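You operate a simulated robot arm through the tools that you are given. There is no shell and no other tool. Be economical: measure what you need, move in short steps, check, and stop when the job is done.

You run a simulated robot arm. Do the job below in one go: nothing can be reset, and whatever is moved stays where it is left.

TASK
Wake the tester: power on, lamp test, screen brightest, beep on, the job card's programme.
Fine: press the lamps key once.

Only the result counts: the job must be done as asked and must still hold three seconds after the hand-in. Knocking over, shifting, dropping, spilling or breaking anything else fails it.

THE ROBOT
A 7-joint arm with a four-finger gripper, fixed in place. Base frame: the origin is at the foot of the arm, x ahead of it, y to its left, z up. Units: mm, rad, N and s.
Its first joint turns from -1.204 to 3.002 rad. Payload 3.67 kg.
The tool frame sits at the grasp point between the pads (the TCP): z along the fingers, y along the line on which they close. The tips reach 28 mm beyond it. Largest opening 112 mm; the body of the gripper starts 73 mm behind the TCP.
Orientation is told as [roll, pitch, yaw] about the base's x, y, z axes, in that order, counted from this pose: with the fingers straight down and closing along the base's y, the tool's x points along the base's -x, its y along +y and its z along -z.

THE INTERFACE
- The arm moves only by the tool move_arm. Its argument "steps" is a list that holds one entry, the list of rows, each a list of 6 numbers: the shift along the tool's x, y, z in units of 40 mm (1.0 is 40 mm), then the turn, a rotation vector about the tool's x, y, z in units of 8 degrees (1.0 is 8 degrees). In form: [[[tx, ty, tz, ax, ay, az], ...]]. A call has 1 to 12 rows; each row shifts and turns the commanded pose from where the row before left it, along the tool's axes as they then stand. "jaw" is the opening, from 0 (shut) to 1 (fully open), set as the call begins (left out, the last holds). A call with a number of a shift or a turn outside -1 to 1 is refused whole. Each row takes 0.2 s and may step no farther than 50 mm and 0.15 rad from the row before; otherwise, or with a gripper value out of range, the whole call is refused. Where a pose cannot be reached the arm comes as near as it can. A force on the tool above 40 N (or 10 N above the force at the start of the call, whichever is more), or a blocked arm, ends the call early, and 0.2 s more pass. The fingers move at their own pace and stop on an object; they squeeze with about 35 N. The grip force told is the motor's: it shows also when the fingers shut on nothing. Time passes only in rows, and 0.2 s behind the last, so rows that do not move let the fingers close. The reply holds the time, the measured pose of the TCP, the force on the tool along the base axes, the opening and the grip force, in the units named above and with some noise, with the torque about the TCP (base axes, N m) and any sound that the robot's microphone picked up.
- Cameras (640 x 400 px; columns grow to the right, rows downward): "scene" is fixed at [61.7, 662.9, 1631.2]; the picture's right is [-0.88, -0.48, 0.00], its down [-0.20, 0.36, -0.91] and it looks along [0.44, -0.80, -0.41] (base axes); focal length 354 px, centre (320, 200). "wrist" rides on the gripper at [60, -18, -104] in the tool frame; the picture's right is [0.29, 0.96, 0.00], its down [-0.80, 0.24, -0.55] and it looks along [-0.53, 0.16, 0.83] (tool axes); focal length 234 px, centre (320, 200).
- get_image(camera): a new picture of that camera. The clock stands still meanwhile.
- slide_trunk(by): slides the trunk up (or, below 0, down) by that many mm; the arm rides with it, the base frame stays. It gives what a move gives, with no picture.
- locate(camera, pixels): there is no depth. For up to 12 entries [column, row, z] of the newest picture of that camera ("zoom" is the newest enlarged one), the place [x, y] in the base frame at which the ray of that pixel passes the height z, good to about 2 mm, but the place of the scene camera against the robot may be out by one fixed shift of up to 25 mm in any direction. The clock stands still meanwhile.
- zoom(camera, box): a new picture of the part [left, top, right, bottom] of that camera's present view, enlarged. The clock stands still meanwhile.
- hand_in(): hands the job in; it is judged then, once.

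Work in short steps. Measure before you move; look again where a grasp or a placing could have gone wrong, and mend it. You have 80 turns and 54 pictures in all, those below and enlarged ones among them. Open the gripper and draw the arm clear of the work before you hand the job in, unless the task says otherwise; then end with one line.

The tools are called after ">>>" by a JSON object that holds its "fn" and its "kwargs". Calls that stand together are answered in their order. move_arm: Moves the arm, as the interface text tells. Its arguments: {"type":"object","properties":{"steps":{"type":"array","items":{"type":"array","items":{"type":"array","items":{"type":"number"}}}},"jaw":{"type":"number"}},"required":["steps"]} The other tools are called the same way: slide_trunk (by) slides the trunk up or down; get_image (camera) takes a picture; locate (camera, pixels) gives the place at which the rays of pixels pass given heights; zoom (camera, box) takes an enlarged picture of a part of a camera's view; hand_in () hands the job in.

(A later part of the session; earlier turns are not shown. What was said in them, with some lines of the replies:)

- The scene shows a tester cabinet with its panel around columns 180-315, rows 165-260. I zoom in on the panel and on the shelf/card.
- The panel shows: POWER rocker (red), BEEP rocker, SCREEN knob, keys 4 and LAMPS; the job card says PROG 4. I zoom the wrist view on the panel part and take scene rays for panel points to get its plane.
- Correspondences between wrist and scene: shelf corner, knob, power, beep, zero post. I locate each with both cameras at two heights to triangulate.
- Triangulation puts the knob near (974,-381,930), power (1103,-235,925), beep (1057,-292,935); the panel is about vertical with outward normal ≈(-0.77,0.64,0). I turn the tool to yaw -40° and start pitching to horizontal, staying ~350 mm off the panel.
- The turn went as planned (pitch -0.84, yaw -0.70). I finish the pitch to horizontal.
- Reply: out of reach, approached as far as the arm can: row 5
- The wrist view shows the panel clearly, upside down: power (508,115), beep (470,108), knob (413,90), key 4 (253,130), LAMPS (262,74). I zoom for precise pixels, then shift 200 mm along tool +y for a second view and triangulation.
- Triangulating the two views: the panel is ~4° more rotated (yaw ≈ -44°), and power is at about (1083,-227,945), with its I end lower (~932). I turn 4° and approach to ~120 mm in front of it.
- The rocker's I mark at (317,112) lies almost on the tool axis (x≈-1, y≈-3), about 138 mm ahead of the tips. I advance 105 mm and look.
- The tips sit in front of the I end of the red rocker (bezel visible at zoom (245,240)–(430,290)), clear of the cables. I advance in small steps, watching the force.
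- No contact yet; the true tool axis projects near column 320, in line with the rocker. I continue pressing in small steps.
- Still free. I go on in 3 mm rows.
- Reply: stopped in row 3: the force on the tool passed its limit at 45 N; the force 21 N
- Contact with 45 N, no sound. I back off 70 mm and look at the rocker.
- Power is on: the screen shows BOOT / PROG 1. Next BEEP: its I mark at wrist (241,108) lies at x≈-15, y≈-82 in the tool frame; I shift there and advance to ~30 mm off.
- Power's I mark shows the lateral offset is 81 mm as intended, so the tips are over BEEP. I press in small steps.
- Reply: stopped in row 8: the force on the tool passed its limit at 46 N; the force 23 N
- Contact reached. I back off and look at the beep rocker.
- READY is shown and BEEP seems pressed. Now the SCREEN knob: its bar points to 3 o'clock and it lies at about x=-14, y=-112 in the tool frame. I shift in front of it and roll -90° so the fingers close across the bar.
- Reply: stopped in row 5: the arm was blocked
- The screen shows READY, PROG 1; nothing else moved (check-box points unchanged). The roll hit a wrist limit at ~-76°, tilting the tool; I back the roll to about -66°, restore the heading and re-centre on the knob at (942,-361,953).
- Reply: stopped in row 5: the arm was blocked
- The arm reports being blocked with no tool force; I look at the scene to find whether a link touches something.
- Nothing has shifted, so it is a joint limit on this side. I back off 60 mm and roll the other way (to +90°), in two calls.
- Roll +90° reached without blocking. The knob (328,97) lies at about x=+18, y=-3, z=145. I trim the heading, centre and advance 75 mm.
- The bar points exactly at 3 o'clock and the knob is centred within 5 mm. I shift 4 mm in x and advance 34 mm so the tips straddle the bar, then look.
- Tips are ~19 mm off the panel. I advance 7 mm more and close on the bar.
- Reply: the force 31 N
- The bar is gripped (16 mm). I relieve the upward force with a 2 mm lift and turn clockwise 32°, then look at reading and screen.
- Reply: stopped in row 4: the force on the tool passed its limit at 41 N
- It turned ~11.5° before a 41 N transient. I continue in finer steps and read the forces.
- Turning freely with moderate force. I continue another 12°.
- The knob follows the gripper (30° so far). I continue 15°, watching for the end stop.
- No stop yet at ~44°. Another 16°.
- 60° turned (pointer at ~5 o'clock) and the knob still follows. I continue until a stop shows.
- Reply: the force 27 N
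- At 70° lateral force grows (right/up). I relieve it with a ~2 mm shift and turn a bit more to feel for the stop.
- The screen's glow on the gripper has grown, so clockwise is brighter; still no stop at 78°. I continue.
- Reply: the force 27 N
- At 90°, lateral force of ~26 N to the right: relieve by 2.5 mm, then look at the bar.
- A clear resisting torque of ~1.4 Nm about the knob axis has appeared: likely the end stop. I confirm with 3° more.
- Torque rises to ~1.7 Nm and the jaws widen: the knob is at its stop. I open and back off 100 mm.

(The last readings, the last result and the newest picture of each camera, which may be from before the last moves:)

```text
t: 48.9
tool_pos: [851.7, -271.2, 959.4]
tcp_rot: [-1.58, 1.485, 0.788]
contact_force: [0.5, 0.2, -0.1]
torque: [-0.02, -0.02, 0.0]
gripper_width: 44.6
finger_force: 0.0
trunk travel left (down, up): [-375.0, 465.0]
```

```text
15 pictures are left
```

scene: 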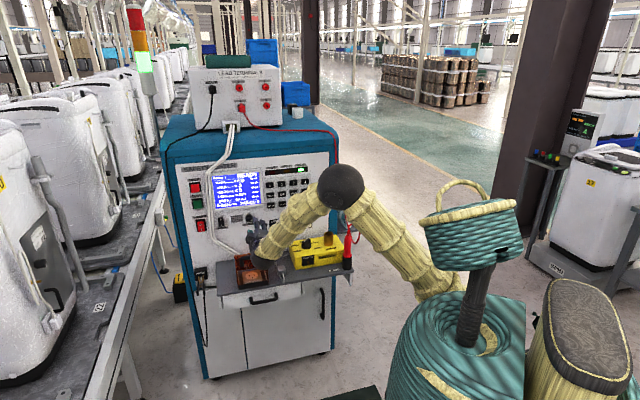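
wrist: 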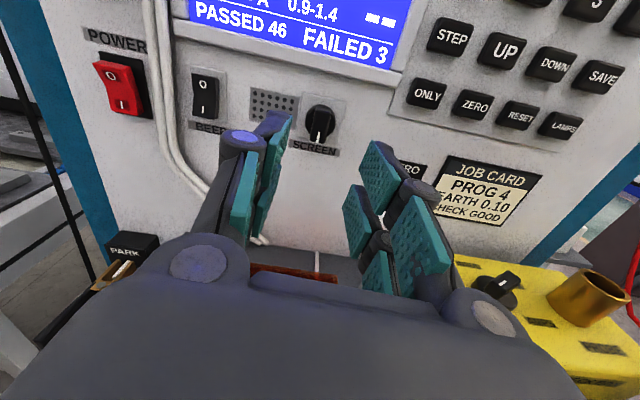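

The view is now upright. I zoom in on the knob and rockers to verify them.

>>> {"fn": "zoom", "kwargs": {"camera": "wrist", "box": [80, 50, 360, 170]}}

```text
2.29 times, centred on (220, 110) of wrist
```

zoom: 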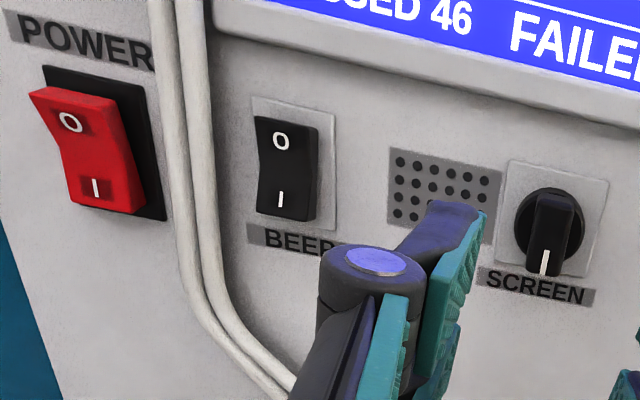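

Power and beep show their O ends raised (I pressed), and the pointer is at 6 o'clock, at its stop. Next the keys: I close the jaw, roll back to +90° (narrow gripper in front of the keypad).

>>> {"fn": "move_arm", "kwargs": {"steps": [[[0, 0, 0, 0, 0, -1], [0, 0, 0, 0, 0, -1], [0, 0, 0, 0, 0, -1], [0, 0, 0, 0, 0, -1], [0, 0, 0, 0, 0, -1], [0, 0, 0, 0, 0, -1], [0, 0, 0, 0, 0, -1], [0, 0, 0, 0, 0, -1], [0, 0, 0, 0, 0, -1], [0, 0, 0, 0, 0, -1], [0, 0, 0, 0, 0, -1], [0, 0, 0, 0, 0, -0.9]]], "jaw": 0}}

>>> {"fn": "move_arm", "kwargs": {"steps": [[[-0.7, 0.7, 0, 0, 0, 0], [-0.7, 0.7, 0, 0, 0, 0], [-0.7, 0.7, 0, 0, 0, 0], [-0.8, 0.7, 0, 0, 0, 0], [-1, 0.48, 0, 0, 0, 0], [0, 0, 0, 0, 0, 0]]]}}

>>> {"fn": "get_image", "kwargs": {"camera": "wrist"}}

>>> {"fn": "get_image", "kwargs": {"camera": "scene"}}

```text
t: 51.5
tool_pos: [848.5, -269.6, 961.1]
tcp_rot: [1.572, -0.007, -2.345]
contact_force: [-0.2, 0.0, -0.2]
torque: [-0.02, -0.01, -0.04]
gripper_width: 0.1
finger_force: 34.6
trunk travel left (down, up): [-375.0, 465.0]
```

```text
t: 52.9
tool_pos: [740.4, -380.5, 1091.1]
tcp_rot: [1.569, -0.006, -2.346]
contact_force: [0.2, -0.4, 0.2]
torque: [-0.01, 0.04, 0.03]
gripper_width: 0.0
finger_force: 34.5
trunk travel left (down, up): [-375.0, 465.0]
```

```text
13 pictures are left
```

wrist: 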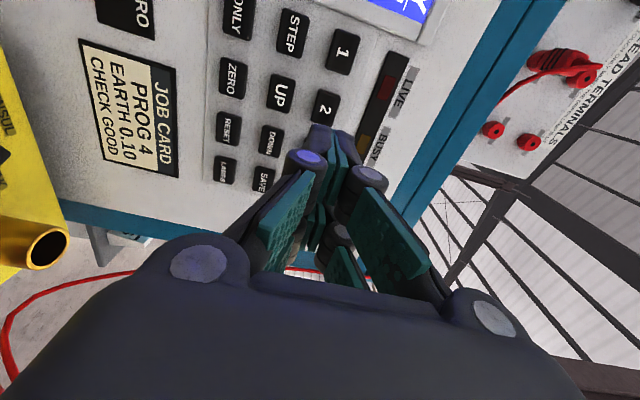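

```text
12 pictures are left
```

scene: 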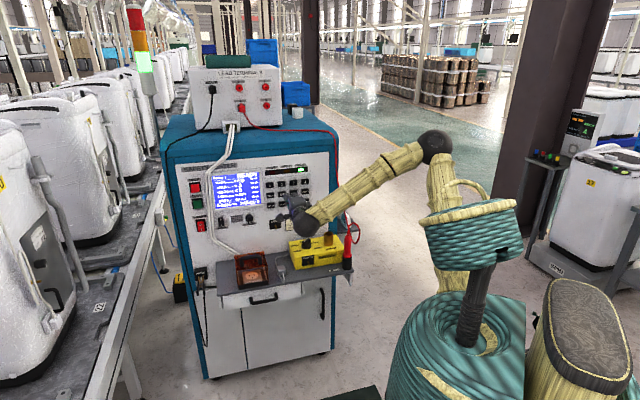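

Keypad geometry (51 mm column, 45 mm row pitch) puts key "4" at x=-88, y=0 and LAMPS 90 mm below it. I shift in front of 4 and advance 80 mm.

>>> {"fn": "move_arm", "kwargs": {"steps": [[[-0.75, 0, 0, 0, 0, 0], [-0.75, 0, 0, 0, 0, 0], [-0.7, 0, 0, 0, 0, 0], [0, 0, 0.7, 0, 0, 0], [0, 0, 0.7, 0, 0, 0], [0, 0, 0.6, 0, 0, 0], [0, 0, 0, 0, 0, 0]]]}}

>>> {"fn": "get_image", "kwargs": {"camera": "wrist"}}

```text
t: 54.5
tool_pos: [735.9, -498.9, 1093.2]
tcp_rot: [1.572, -0.004, -2.344]
contact_force: [0.5, 0.0, -0.2]
torque: [0.01, 0.01, 0.02]
gripper_width: 0.0
finger_force: 34.9
trunk travel left (down, up): [-375.0, 465.0]
```

```text
11 pictures are left
```

wrist: 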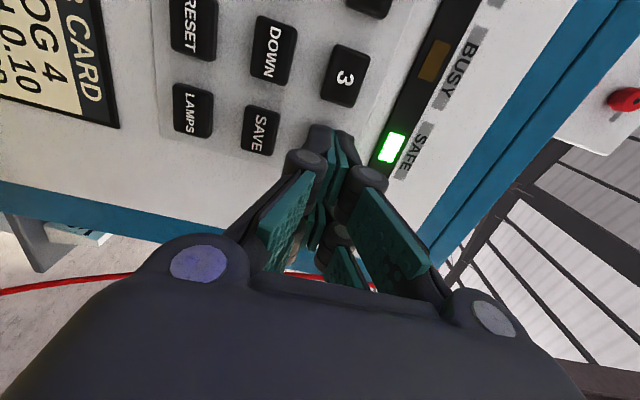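

Key 4 is centred within 2 mm (from 3 at (344,77), SAVE at (261,131)). I press in small steps.

>>> {"fn": "move_arm", "kwargs": {"steps": [[[0, 0, 0.2, 0, 0, 0], [0, 0, 0.2, 0, 0, 0], [0, 0, 0.1, 0, 0, 0], [0, 0, 0.06, 0, 0, 0], [0, 0, 0.06, 0, 0, 0], [0, 0, 0.06, 0, 0, 0], [0, 0, 0.06, 0, 0, 0], [0, 0, 0.06, 0, 0, 0], [0, 0, 0.06, 0, 0, 0], [0, 0, 0, 0, 0, 0]]]}}

```text
t: 56.7
tool_pos: [759.8, -523.8, 1091.8]
tcp_rot: [1.571, -0.005, -2.347]
contact_force: [-0.2, 0.0, -0.6]
torque: [0.02, 0.02, -0.01]
gripper_width: 5.8
finger_force: 35.6
trunk travel left (down, up): [-375.0, 465.0]
```

The jaw reads 5.8 mm with no force—odd. I look before going on.

>>> {"fn": "zoom", "kwargs": {"camera": "wrist", "box": [220, 60, 420, 185]}}

>>> {"fn": "zoom", "kwargs": {"camera": "scene", "box": [205, 160, 315, 229]}}

```text
3.20 times, centred on (320, 122) of wrist
```

zoom: 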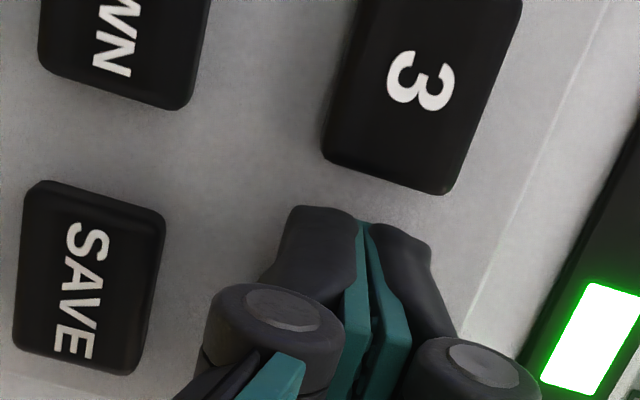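

```text
5.80 times, centred on (260, 194) of scene
```

zoom: 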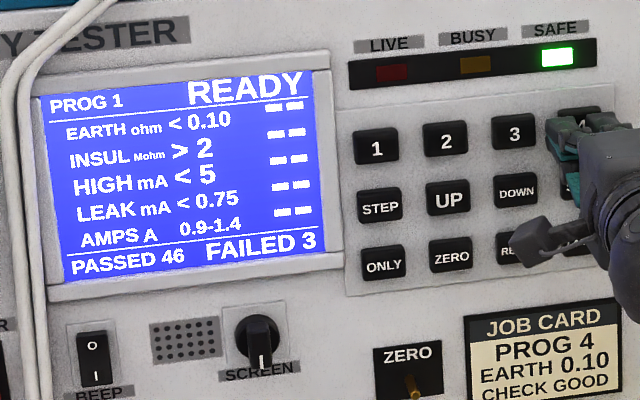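

Tips are over key 4 right at its face; still PROG 1. I press a few mm further.

>>> {"fn": "move_arm", "kwargs": {"steps": [[[0, 0, 0.05, 0, 0, 0], [0, 0, 0.05, 0, 0, 0], [0, 0, 0.05, 0, 0, 0], [0, 0, 0, 0, 0, 0]]]}}

```text
t: 57.7
tool_pos: [764.7, -528.1, 1093.5]
tcp_rot: [1.57, -0.004, -2.346]
contact_force: [-10.5, 8.8, -4.8]
torque: [0.13, 0.06, -0.12]
gripper_width: 6.1
finger_force: 35.7
trunk travel left (down, up): [-375.0, 465.0]
heard: click
```

A click was heard. I back off 45 mm and check the screen.

>>> {"fn": "move_arm", "kwargs": {"steps": [[[0, 0, -0.3, 0, 0, 0], [0, 0, -0.8, 0, 0, 0], [0, 0, 0, 0, 0, 0]]]}}

>>> {"fn": "zoom", "kwargs": {"camera": "scene", "box": [205, 160, 315, 229]}}

```text
t: 58.5
tool_pos: [732.8, -497.7, 1091.9]
tcp_rot: [1.572, -0.004, -2.347]
contact_force: [0.4, 0.0, 0.3]
torque: [-0.01, 0.0, -0.02]
gripper_width: 0.0
finger_force: 36.0
trunk travel left (down, up): [-375.0, 465.0]
```

```text
5.80 times, centred on (260, 194) of scene
```

zoom: 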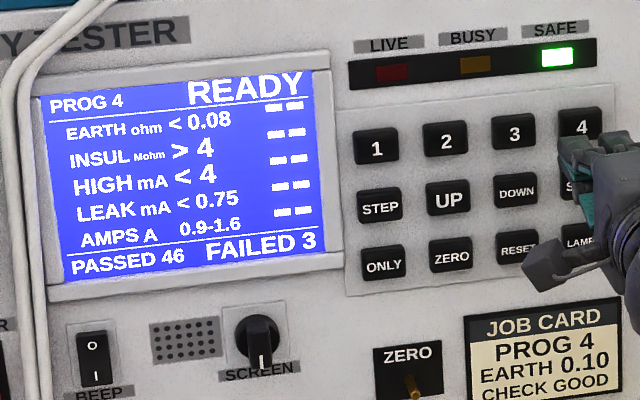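

PROG 4 is selected. Now LAMPS, 90 mm straight below: I move down and look to check alignment.

>>> {"fn": "move_arm", "kwargs": {"steps": [[[0, -0.75, 0, 0, 0, 0], [0, -0.75, 0, 0, 0, 0], [0, -0.75, 0, 0, 0, 0], [0, 0, 0.3, 0, 0, 0], [0, 0, 0, 0, 0, 0]]]}}

>>> {"fn": "get_image", "kwargs": {"camera": "wrist"}}

```text
t: 59.7
tool_pos: [740.7, -506.1, 1001.0]
tcp_rot: [1.573, -0.004, -2.346]
contact_force: [-0.2, 0.1, 0.0]
torque: [0.01, 0.01, 0.0]
gripper_width: 0.1
finger_force: 35.2
trunk travel left (down, up): [-375.0, 465.0]
```

```text
7 pictures are left
```

wrist: 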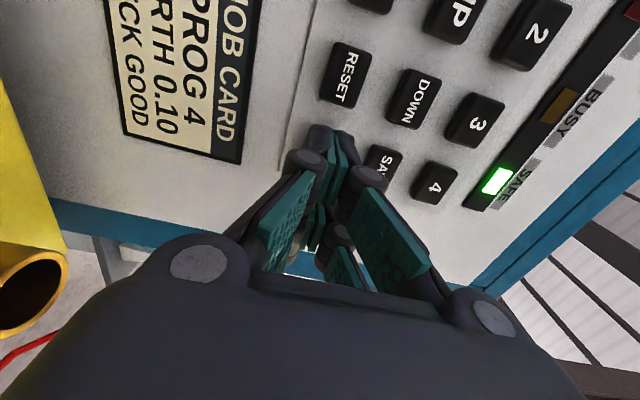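

RESET at (345,75) sits 50 mm to the left at equal height, so LAMPS is centred. I press it once.

>>> {"fn": "move_arm", "kwargs": {"steps": [[[0, 0, 0.3, 0, 0, 0], [0, 0, 0.2, 0, 0, 0], [0, 0, 0.1, 0, 0, 0], [0, 0, 0.05, 0, 0, 0], [0, 0, 0.05, 0, 0, 0], [0, 0, 0.05, 0, 0, 0], [0, 0, 0.05, 0, 0, 0], [0, 0, 0, 0, 0, 0]]]}}

```text
t: 61.5
tool_pos: [763.7, -530.6, 1002.7]
tcp_rot: [1.573, -0.006, -2.344]
contact_force: [-14.5, 7.2, -3.2]
torque: [0.1, 0.08, -0.26]
gripper_width: 5.9
finger_force: 36.0
trunk travel left (down, up): [-375.0, 465.0]
heard: click
```

A click: LAMPS pressed once. I take a scene view at once, then retreat straight back.

>>> {"fn": "zoom", "kwargs": {"camera": "scene", "box": [175, 155, 325, 249]}}

>>> {"fn": "move_arm", "kwargs": {"steps": [[[0, 0, -0.4, 0, 0, 0], [0, 0, -0.9, 0, 0, 0], [0, 0, -0.9, 0, 0, 0], [0, 0, -0.9, 0, 0, 0], [0, 0, 0, 0, 0, 0]]]}}

>>> {"fn": "zoom", "kwargs": {"camera": "scene", "box": [175, 155, 325, 249]}}

```text
4.26 times, centred on (250, 202) of scene
```

zoom: 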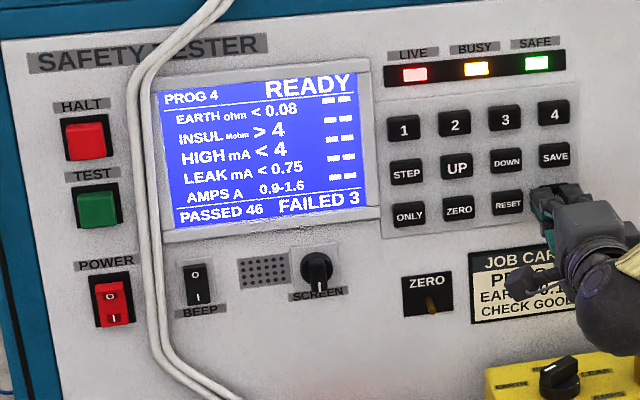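

```text
t: 62.7
tool_pos: [675.8, -442.8, 1001.3]
tcp_rot: [1.571, -0.004, -2.346]
contact_force: [0.0, -0.1, 0.0]
torque: [0.04, 0.03, -0.04]
gripper_width: 0.0
finger_force: 35.7
trunk travel left (down, up): [-375.0, 465.0]
```

```text
4.26 times, centred on (250, 202) of scene
```

zoom: 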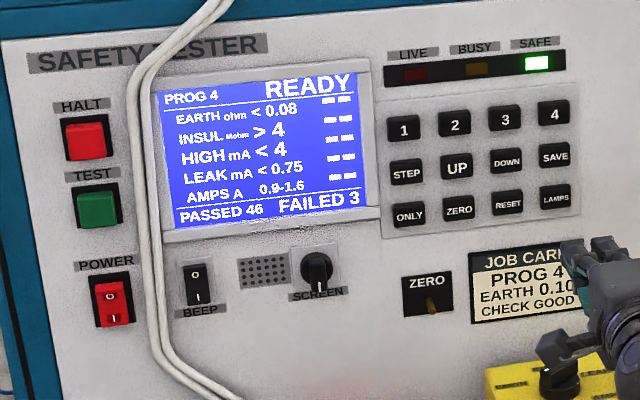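

All three lamps lit during the test. I check the BEEP rocker closely.

>>> {"fn": "zoom", "kwargs": {"camera": "scene", "box": [192, 210, 256, 236]}}

```text
10.00 times, centred on (224, 223) of scene
```

zoom: 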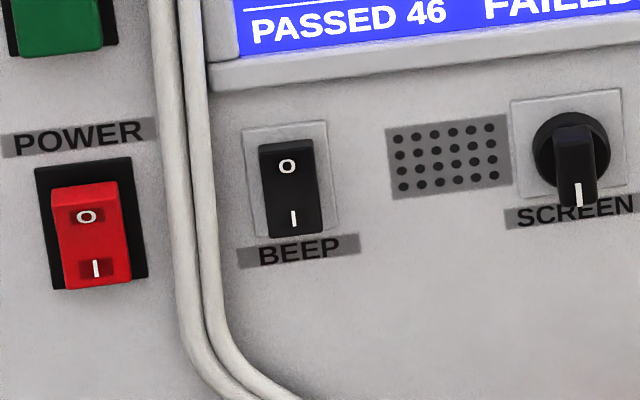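

Power and knob are clear. One tighter zoom to be sure of BEEP.

>>> {"fn": "zoom", "kwargs": {"camera": "scene", "box": [212, 215, 232, 230]}}

```text
16.00 times, centred on (222, 222) of scene
```

zoom: 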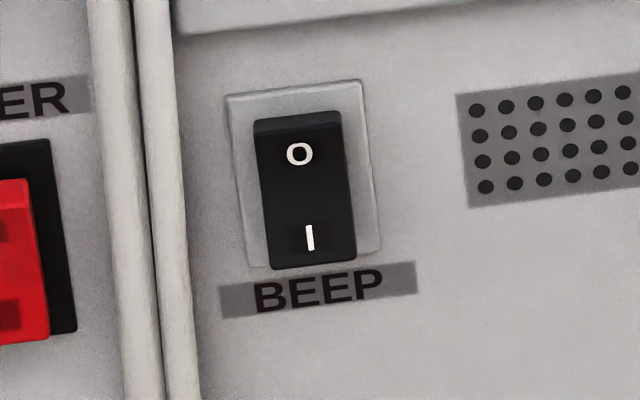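

BEEP's state is ambiguous from here, and no beep was heard. I move the wrist camera to an oblique view from its upper left.

>>> {"fn": "move_arm", "kwargs": {"steps": [[[1, 0.2, 0, 0, 0, 0], [1, 0.2, 0, 0, 0, 0], [1, 0.2, 0, 0, 0, 0], [1, 0.2, 0, 0, 0, 0], [1, 0.2, 0, 0, 0, 0], [1, 0.2, 0, 0, 0, 0], [1, 0.2, 0, 0, 0, 0], [1, 0.2, 0, 0, 0, 0], [1, 0.2, 0, 0, 0, 0], [1, 0.2, 0, 0, 0, 0], [1, 0.2, 0, 0, 0, 0], [0, 0, 0, 0, 0, 0]]]}}

>>> {"fn": "move_arm", "kwargs": {"steps": [[[0.8, 0, 0, 0, 0, 0], [0, 0, 0.7, 0, 0, 0], [0, 0, 0.7, 0, 0, 0], [0, 0, 0, 0, 0, 0]]]}}

>>> {"fn": "zoom", "kwargs": {"camera": "wrist", "box": [60, 120, 260, 245]}}

```text
t: 65.3
tool_pos: [984.1, -130.0, 1087.7]
tcp_rot: [1.571, -0.005, -2.346]
contact_force: [-0.5, -0.1, -0.2]
torque: [0.0, -0.01, -0.06]
gripper_width: 0.0
finger_force: 35.8
trunk travel left (down, up): [-375.0, 465.0]
```

```text
t: 66.3
tool_pos: [1045.9, -143.7, 1089.4]
tcp_rot: [1.573, -0.006, -2.345]
contact_force: [-0.3, -1.0, 0.0]
torque: [0.05, 0.02, 0.0]
gripper_width: 0.1
finger_force: 35.6
trunk travel left (down, up): [-375.0, 465.0]
```

```text
3.20 times, centred on (160, 182) of wrist
```

zoom: 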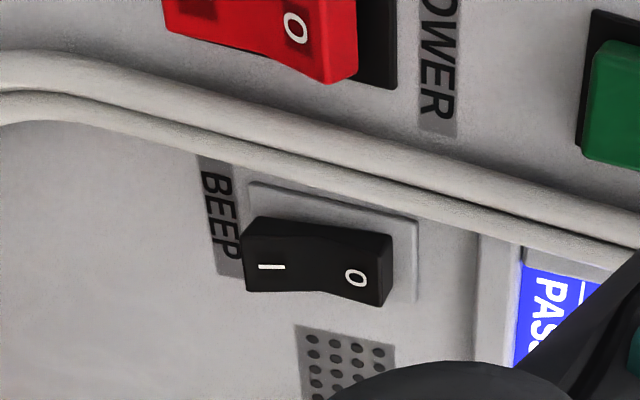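

The profile is suggestive but I want it larger; I zoom tightly on the beep rocker.

>>> {"fn": "zoom", "kwargs": {"camera": "wrist", "box": [130, 181, 192, 220]}}

```text
10.26 times, centred on (161, 200) of wrist
```

zoom: 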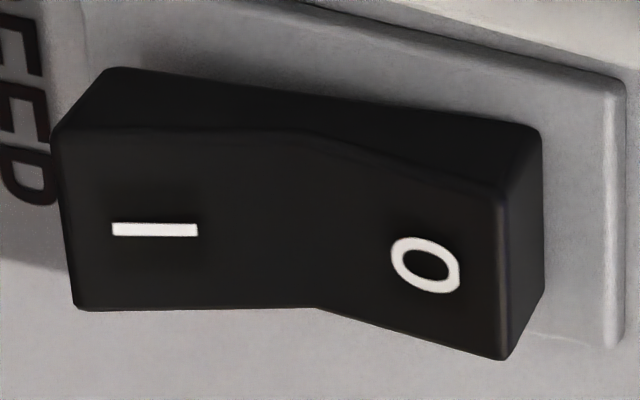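

The I end is still raised, so BEEP is not on yet—the first push was cut short. I go back in front of its I mark (L≈510, z≈943) and press again in repeated pushes.

>>> {"fn": "move_arm", "kwargs": {"steps": [[[0, 0, -0.5, 0, 0, 0], [-0.71, -0.915, 0, 0, 0, 0], [-0.71, -0.915, 0, 0, 0, 0], [-0.71, -0.915, 0, 0, 0, 0], [-0.71, -0.915, 0, 0, 0, 0], [0, 0, 0.6, 0, 0, 0], [0, 0, 0.6, 0, 0, 0], [0, 0, 0.4, 0, 0, 0], [0, 0, 0, 0, 0, 0]]]}}

```text
t: 68.3
tool_pos: [997.7, -257.0, 942.8]
tcp_rot: [1.571, -0.005, -2.346]
contact_force: [-0.8, 0.0, -0.1]
torque: [0.0, -0.05, 0.0]
gripper_width: 0.0
finger_force: 35.6
trunk travel left (down, up): [-375.0, 465.0]
```

In place (n≈896, z 943). Now a slow press in 1.6 mm rows.

>>> {"fn": "move_arm", "kwargs": {"steps": [[[0, 0, 0.15, 0, 0, 0], [0, 0, 0.08, 0, 0, 0], [0, 0, 0.04, 0, 0, 0], [0, 0, 0.04, 0, 0, 0], [0, 0, 0.04, 0, 0, 0], [0, 0, 0.04, 0, 0, 0], [0, 0, 0.04, 0, 0, 0], [0, 0, 0.04, 0, 0, 0], [0, 0, 0.04, 0, 0, 0], [0, 0, 0, 0, 0, 0]]]}}

```text
t: 70.5
tool_pos: [1009.8, -267.6, 942.4]
tcp_rot: [1.57, -0.008, -2.346]
contact_force: [-18.2, 8.2, 0.9]
torque: [-0.06, -0.15, -0.31]
gripper_width: 0.1
finger_force: 35.8
trunk travel left (down, up): [-375.0, 465.0]
stopped in row 10: the force on the tool passed its limit at 42 N (the readings are from after the stop); the commanded pose is now the measured one
```

Contact at tip n≈940. I push further in 1 mm rows.

>>> {"fn": "move_arm", "kwargs": {"steps": [[[0, 0, 0.03, 0, 0, 0], [0, 0, 0.03, 0, 0, 0], [0, 0, 0.03, 0, 0, 0], [0, 0, 0, 0, 0, 0]]]}}

```text
t: 71.0
tool_pos: [1012.4, -267.1, 941.1]
tcp_rot: [1.568, -0.008, -2.343]
contact_force: [-16.7, 7.1, 2.3]
torque: [-0.09, -0.17, -0.31]
gripper_width: 0.1
finger_force: 35.5
trunk travel left (down, up): [-375.0, 465.0]
stopped in row 2: the force on the tool passed its limit at 43 N (the readings are from after the stop); the commanded pose is now the measured one
```

Firm contact, but the torque suggests the contact lies high on the tip. I back off, go 7 mm lower for better leverage on the I end, and press again.

>>> {"fn": "move_arm", "kwargs": {"steps": [[[0, 0, -0.4, 0, 0, 0], [0, -0.18, 0, 0, 0, 0], [0, 0, 0.25, 0, 0, 0], [0, 0, 0.06, 0, 0, 0], [0, 0, 0.05, 0, 0, 0], [0, 0, 0.05, 0, 0, 0], [0, 0, 0.05, 0, 0, 0], [0, 0, 0.05, 0, 0, 0], [0, 0, 0.05, 0, 0, 0], [0, 0, 0, 0, 0, 0]]]}}

```text
t: 72.8
tool_pos: [1012.5, -267.4, 931.4]
tcp_rot: [1.566, -0.009, -2.344]
contact_force: [-16.6, 6.7, 0.7]
torque: [-0.08, -0.16, -0.3]
gripper_width: 0.0
finger_force: 35.9
trunk travel left (down, up): [-375.0, 465.0]
stopped in row 8: the force on the tool passed its limit at 45 N (the readings are from after the stop); the commanded pose is now the measured one
```

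This push went ~3 mm deeper than the earlier ones, consistent with the rocker tipping. One more push at z≈935 for certainty, then back off to the earlier vantage.

>>> {"fn": "move_arm", "kwargs": {"steps": [[[0, 0, -0.3, 0, 0, 0], [0, 0.09, 0, 0, 0, 0], [0, 0, 0.2, 0, 0, 0], [0, 0, 0.05, 0, 0, 0], [0, 0, 0.05, 0, 0, 0], [0, 0, 0.05, 0, 0, 0], [0, 0, 0.05, 0, 0, 0], [0, 0, 0.05, 0, 0, 0], [0, 0, 0, 0, 0, 0]]]}}

>>> {"fn": "move_arm", "kwargs": {"steps": [[[0, 0, -0.6, 0, 0, 0], [0, 0, -0.9, 0, 0, 0], [0, 0, -0.5, 0, 0, 0], [0.71, 0.9, 0, 0, 0, 0], [0.71, 0.9, 0, 0, 0, 0], [0.71, 0.9, 0, 0, 0, 0], [0.6, 0.9, 0, 0, 0, 0], [0, 0.25, 0.5, 0, 0, 0], [0, 0, 0, 0, 0, 0]]]}}

```text
t: 74.2
tool_pos: [1014.2, -267.9, 933.5]
tcp_rot: [1.562, -0.01, -2.344]
contact_force: [-16.9, 8.1, 1.1]
torque: [-0.14, -0.17, -0.37]
gripper_width: 0.0
finger_force: 36.0
trunk travel left (down, up): [-375.0, 465.0]
stopped in row 7: the force on the tool passed its limit at 45 N (the readings are from after the stop); the commanded pose is now the measured one
```

```text
t: 76.2
tool_pos: [1051.1, -148.3, 1085.6]
tcp_rot: [1.56, -0.009, -2.341]
contact_force: [0.3, -0.2, -0.5]
torque: [-0.03, -0.01, -0.01]
gripper_width: 0.2
finger_force: 35.7
trunk travel left (down, up): [-375.0, 465.0]
```

I take the last picture: the beep rocker from the same vantage.

>>> {"fn": "zoom", "kwargs": {"camera": "wrist", "box": [110, 165, 214, 230]}}

```text
6.15 times, centred on (162, 198) of wrist
```

zoom: 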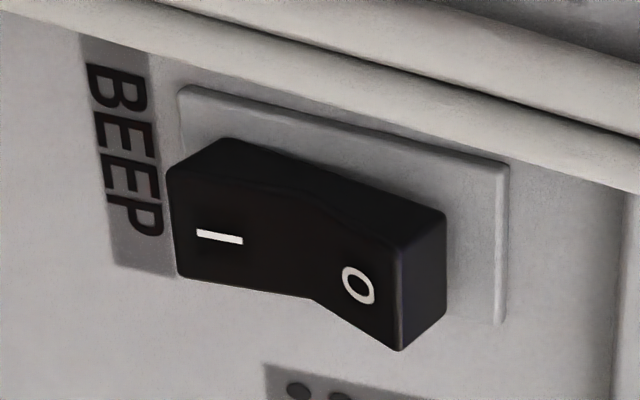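

The rocker has clearly tipped: the O end now stands out and the I half lies flat, so BEEP is on. I draw the arm back and open the gripper.

>>> {"fn": "move_arm", "kwargs": {"steps": [[[0, 0, -0.8, 0, 0, 0], [0, 0, -1, 0, 0, 0], [0, 0, -1, 0, 0, 0], [0, 0, -1, 0, 0, 0], [0, 0, -1, 0, 0, 0], [0, 0, -1, 0, 0, 0], [0, 0, 0, 0, 0, 0]]], "jaw": 0.6}}

```text
t: 77.8
tool_pos: [883.6, 13.2, 1087.5]
tcp_rot: [1.562, -0.012, -2.343]
contact_force: [-0.3, -0.2, 0.5]
torque: [-0.04, 0.01, 0.02]
gripper_width: 67.1
finger_force: 0.1
trunk travel left (down, up): [-375.0, 465.0]
```

The arm is clear and the gripper open; all the settings are made, so I hand in.

>>> {"fn": "hand_in", "kwargs": {}}

```text
The job is handed in.
```

The tester is on, with BEEP on, SCREEN turned clockwise to its end stop, PROG 4 selected as on the job card, and the lamp test done with a single press of LAMPS (all three lamps lit).
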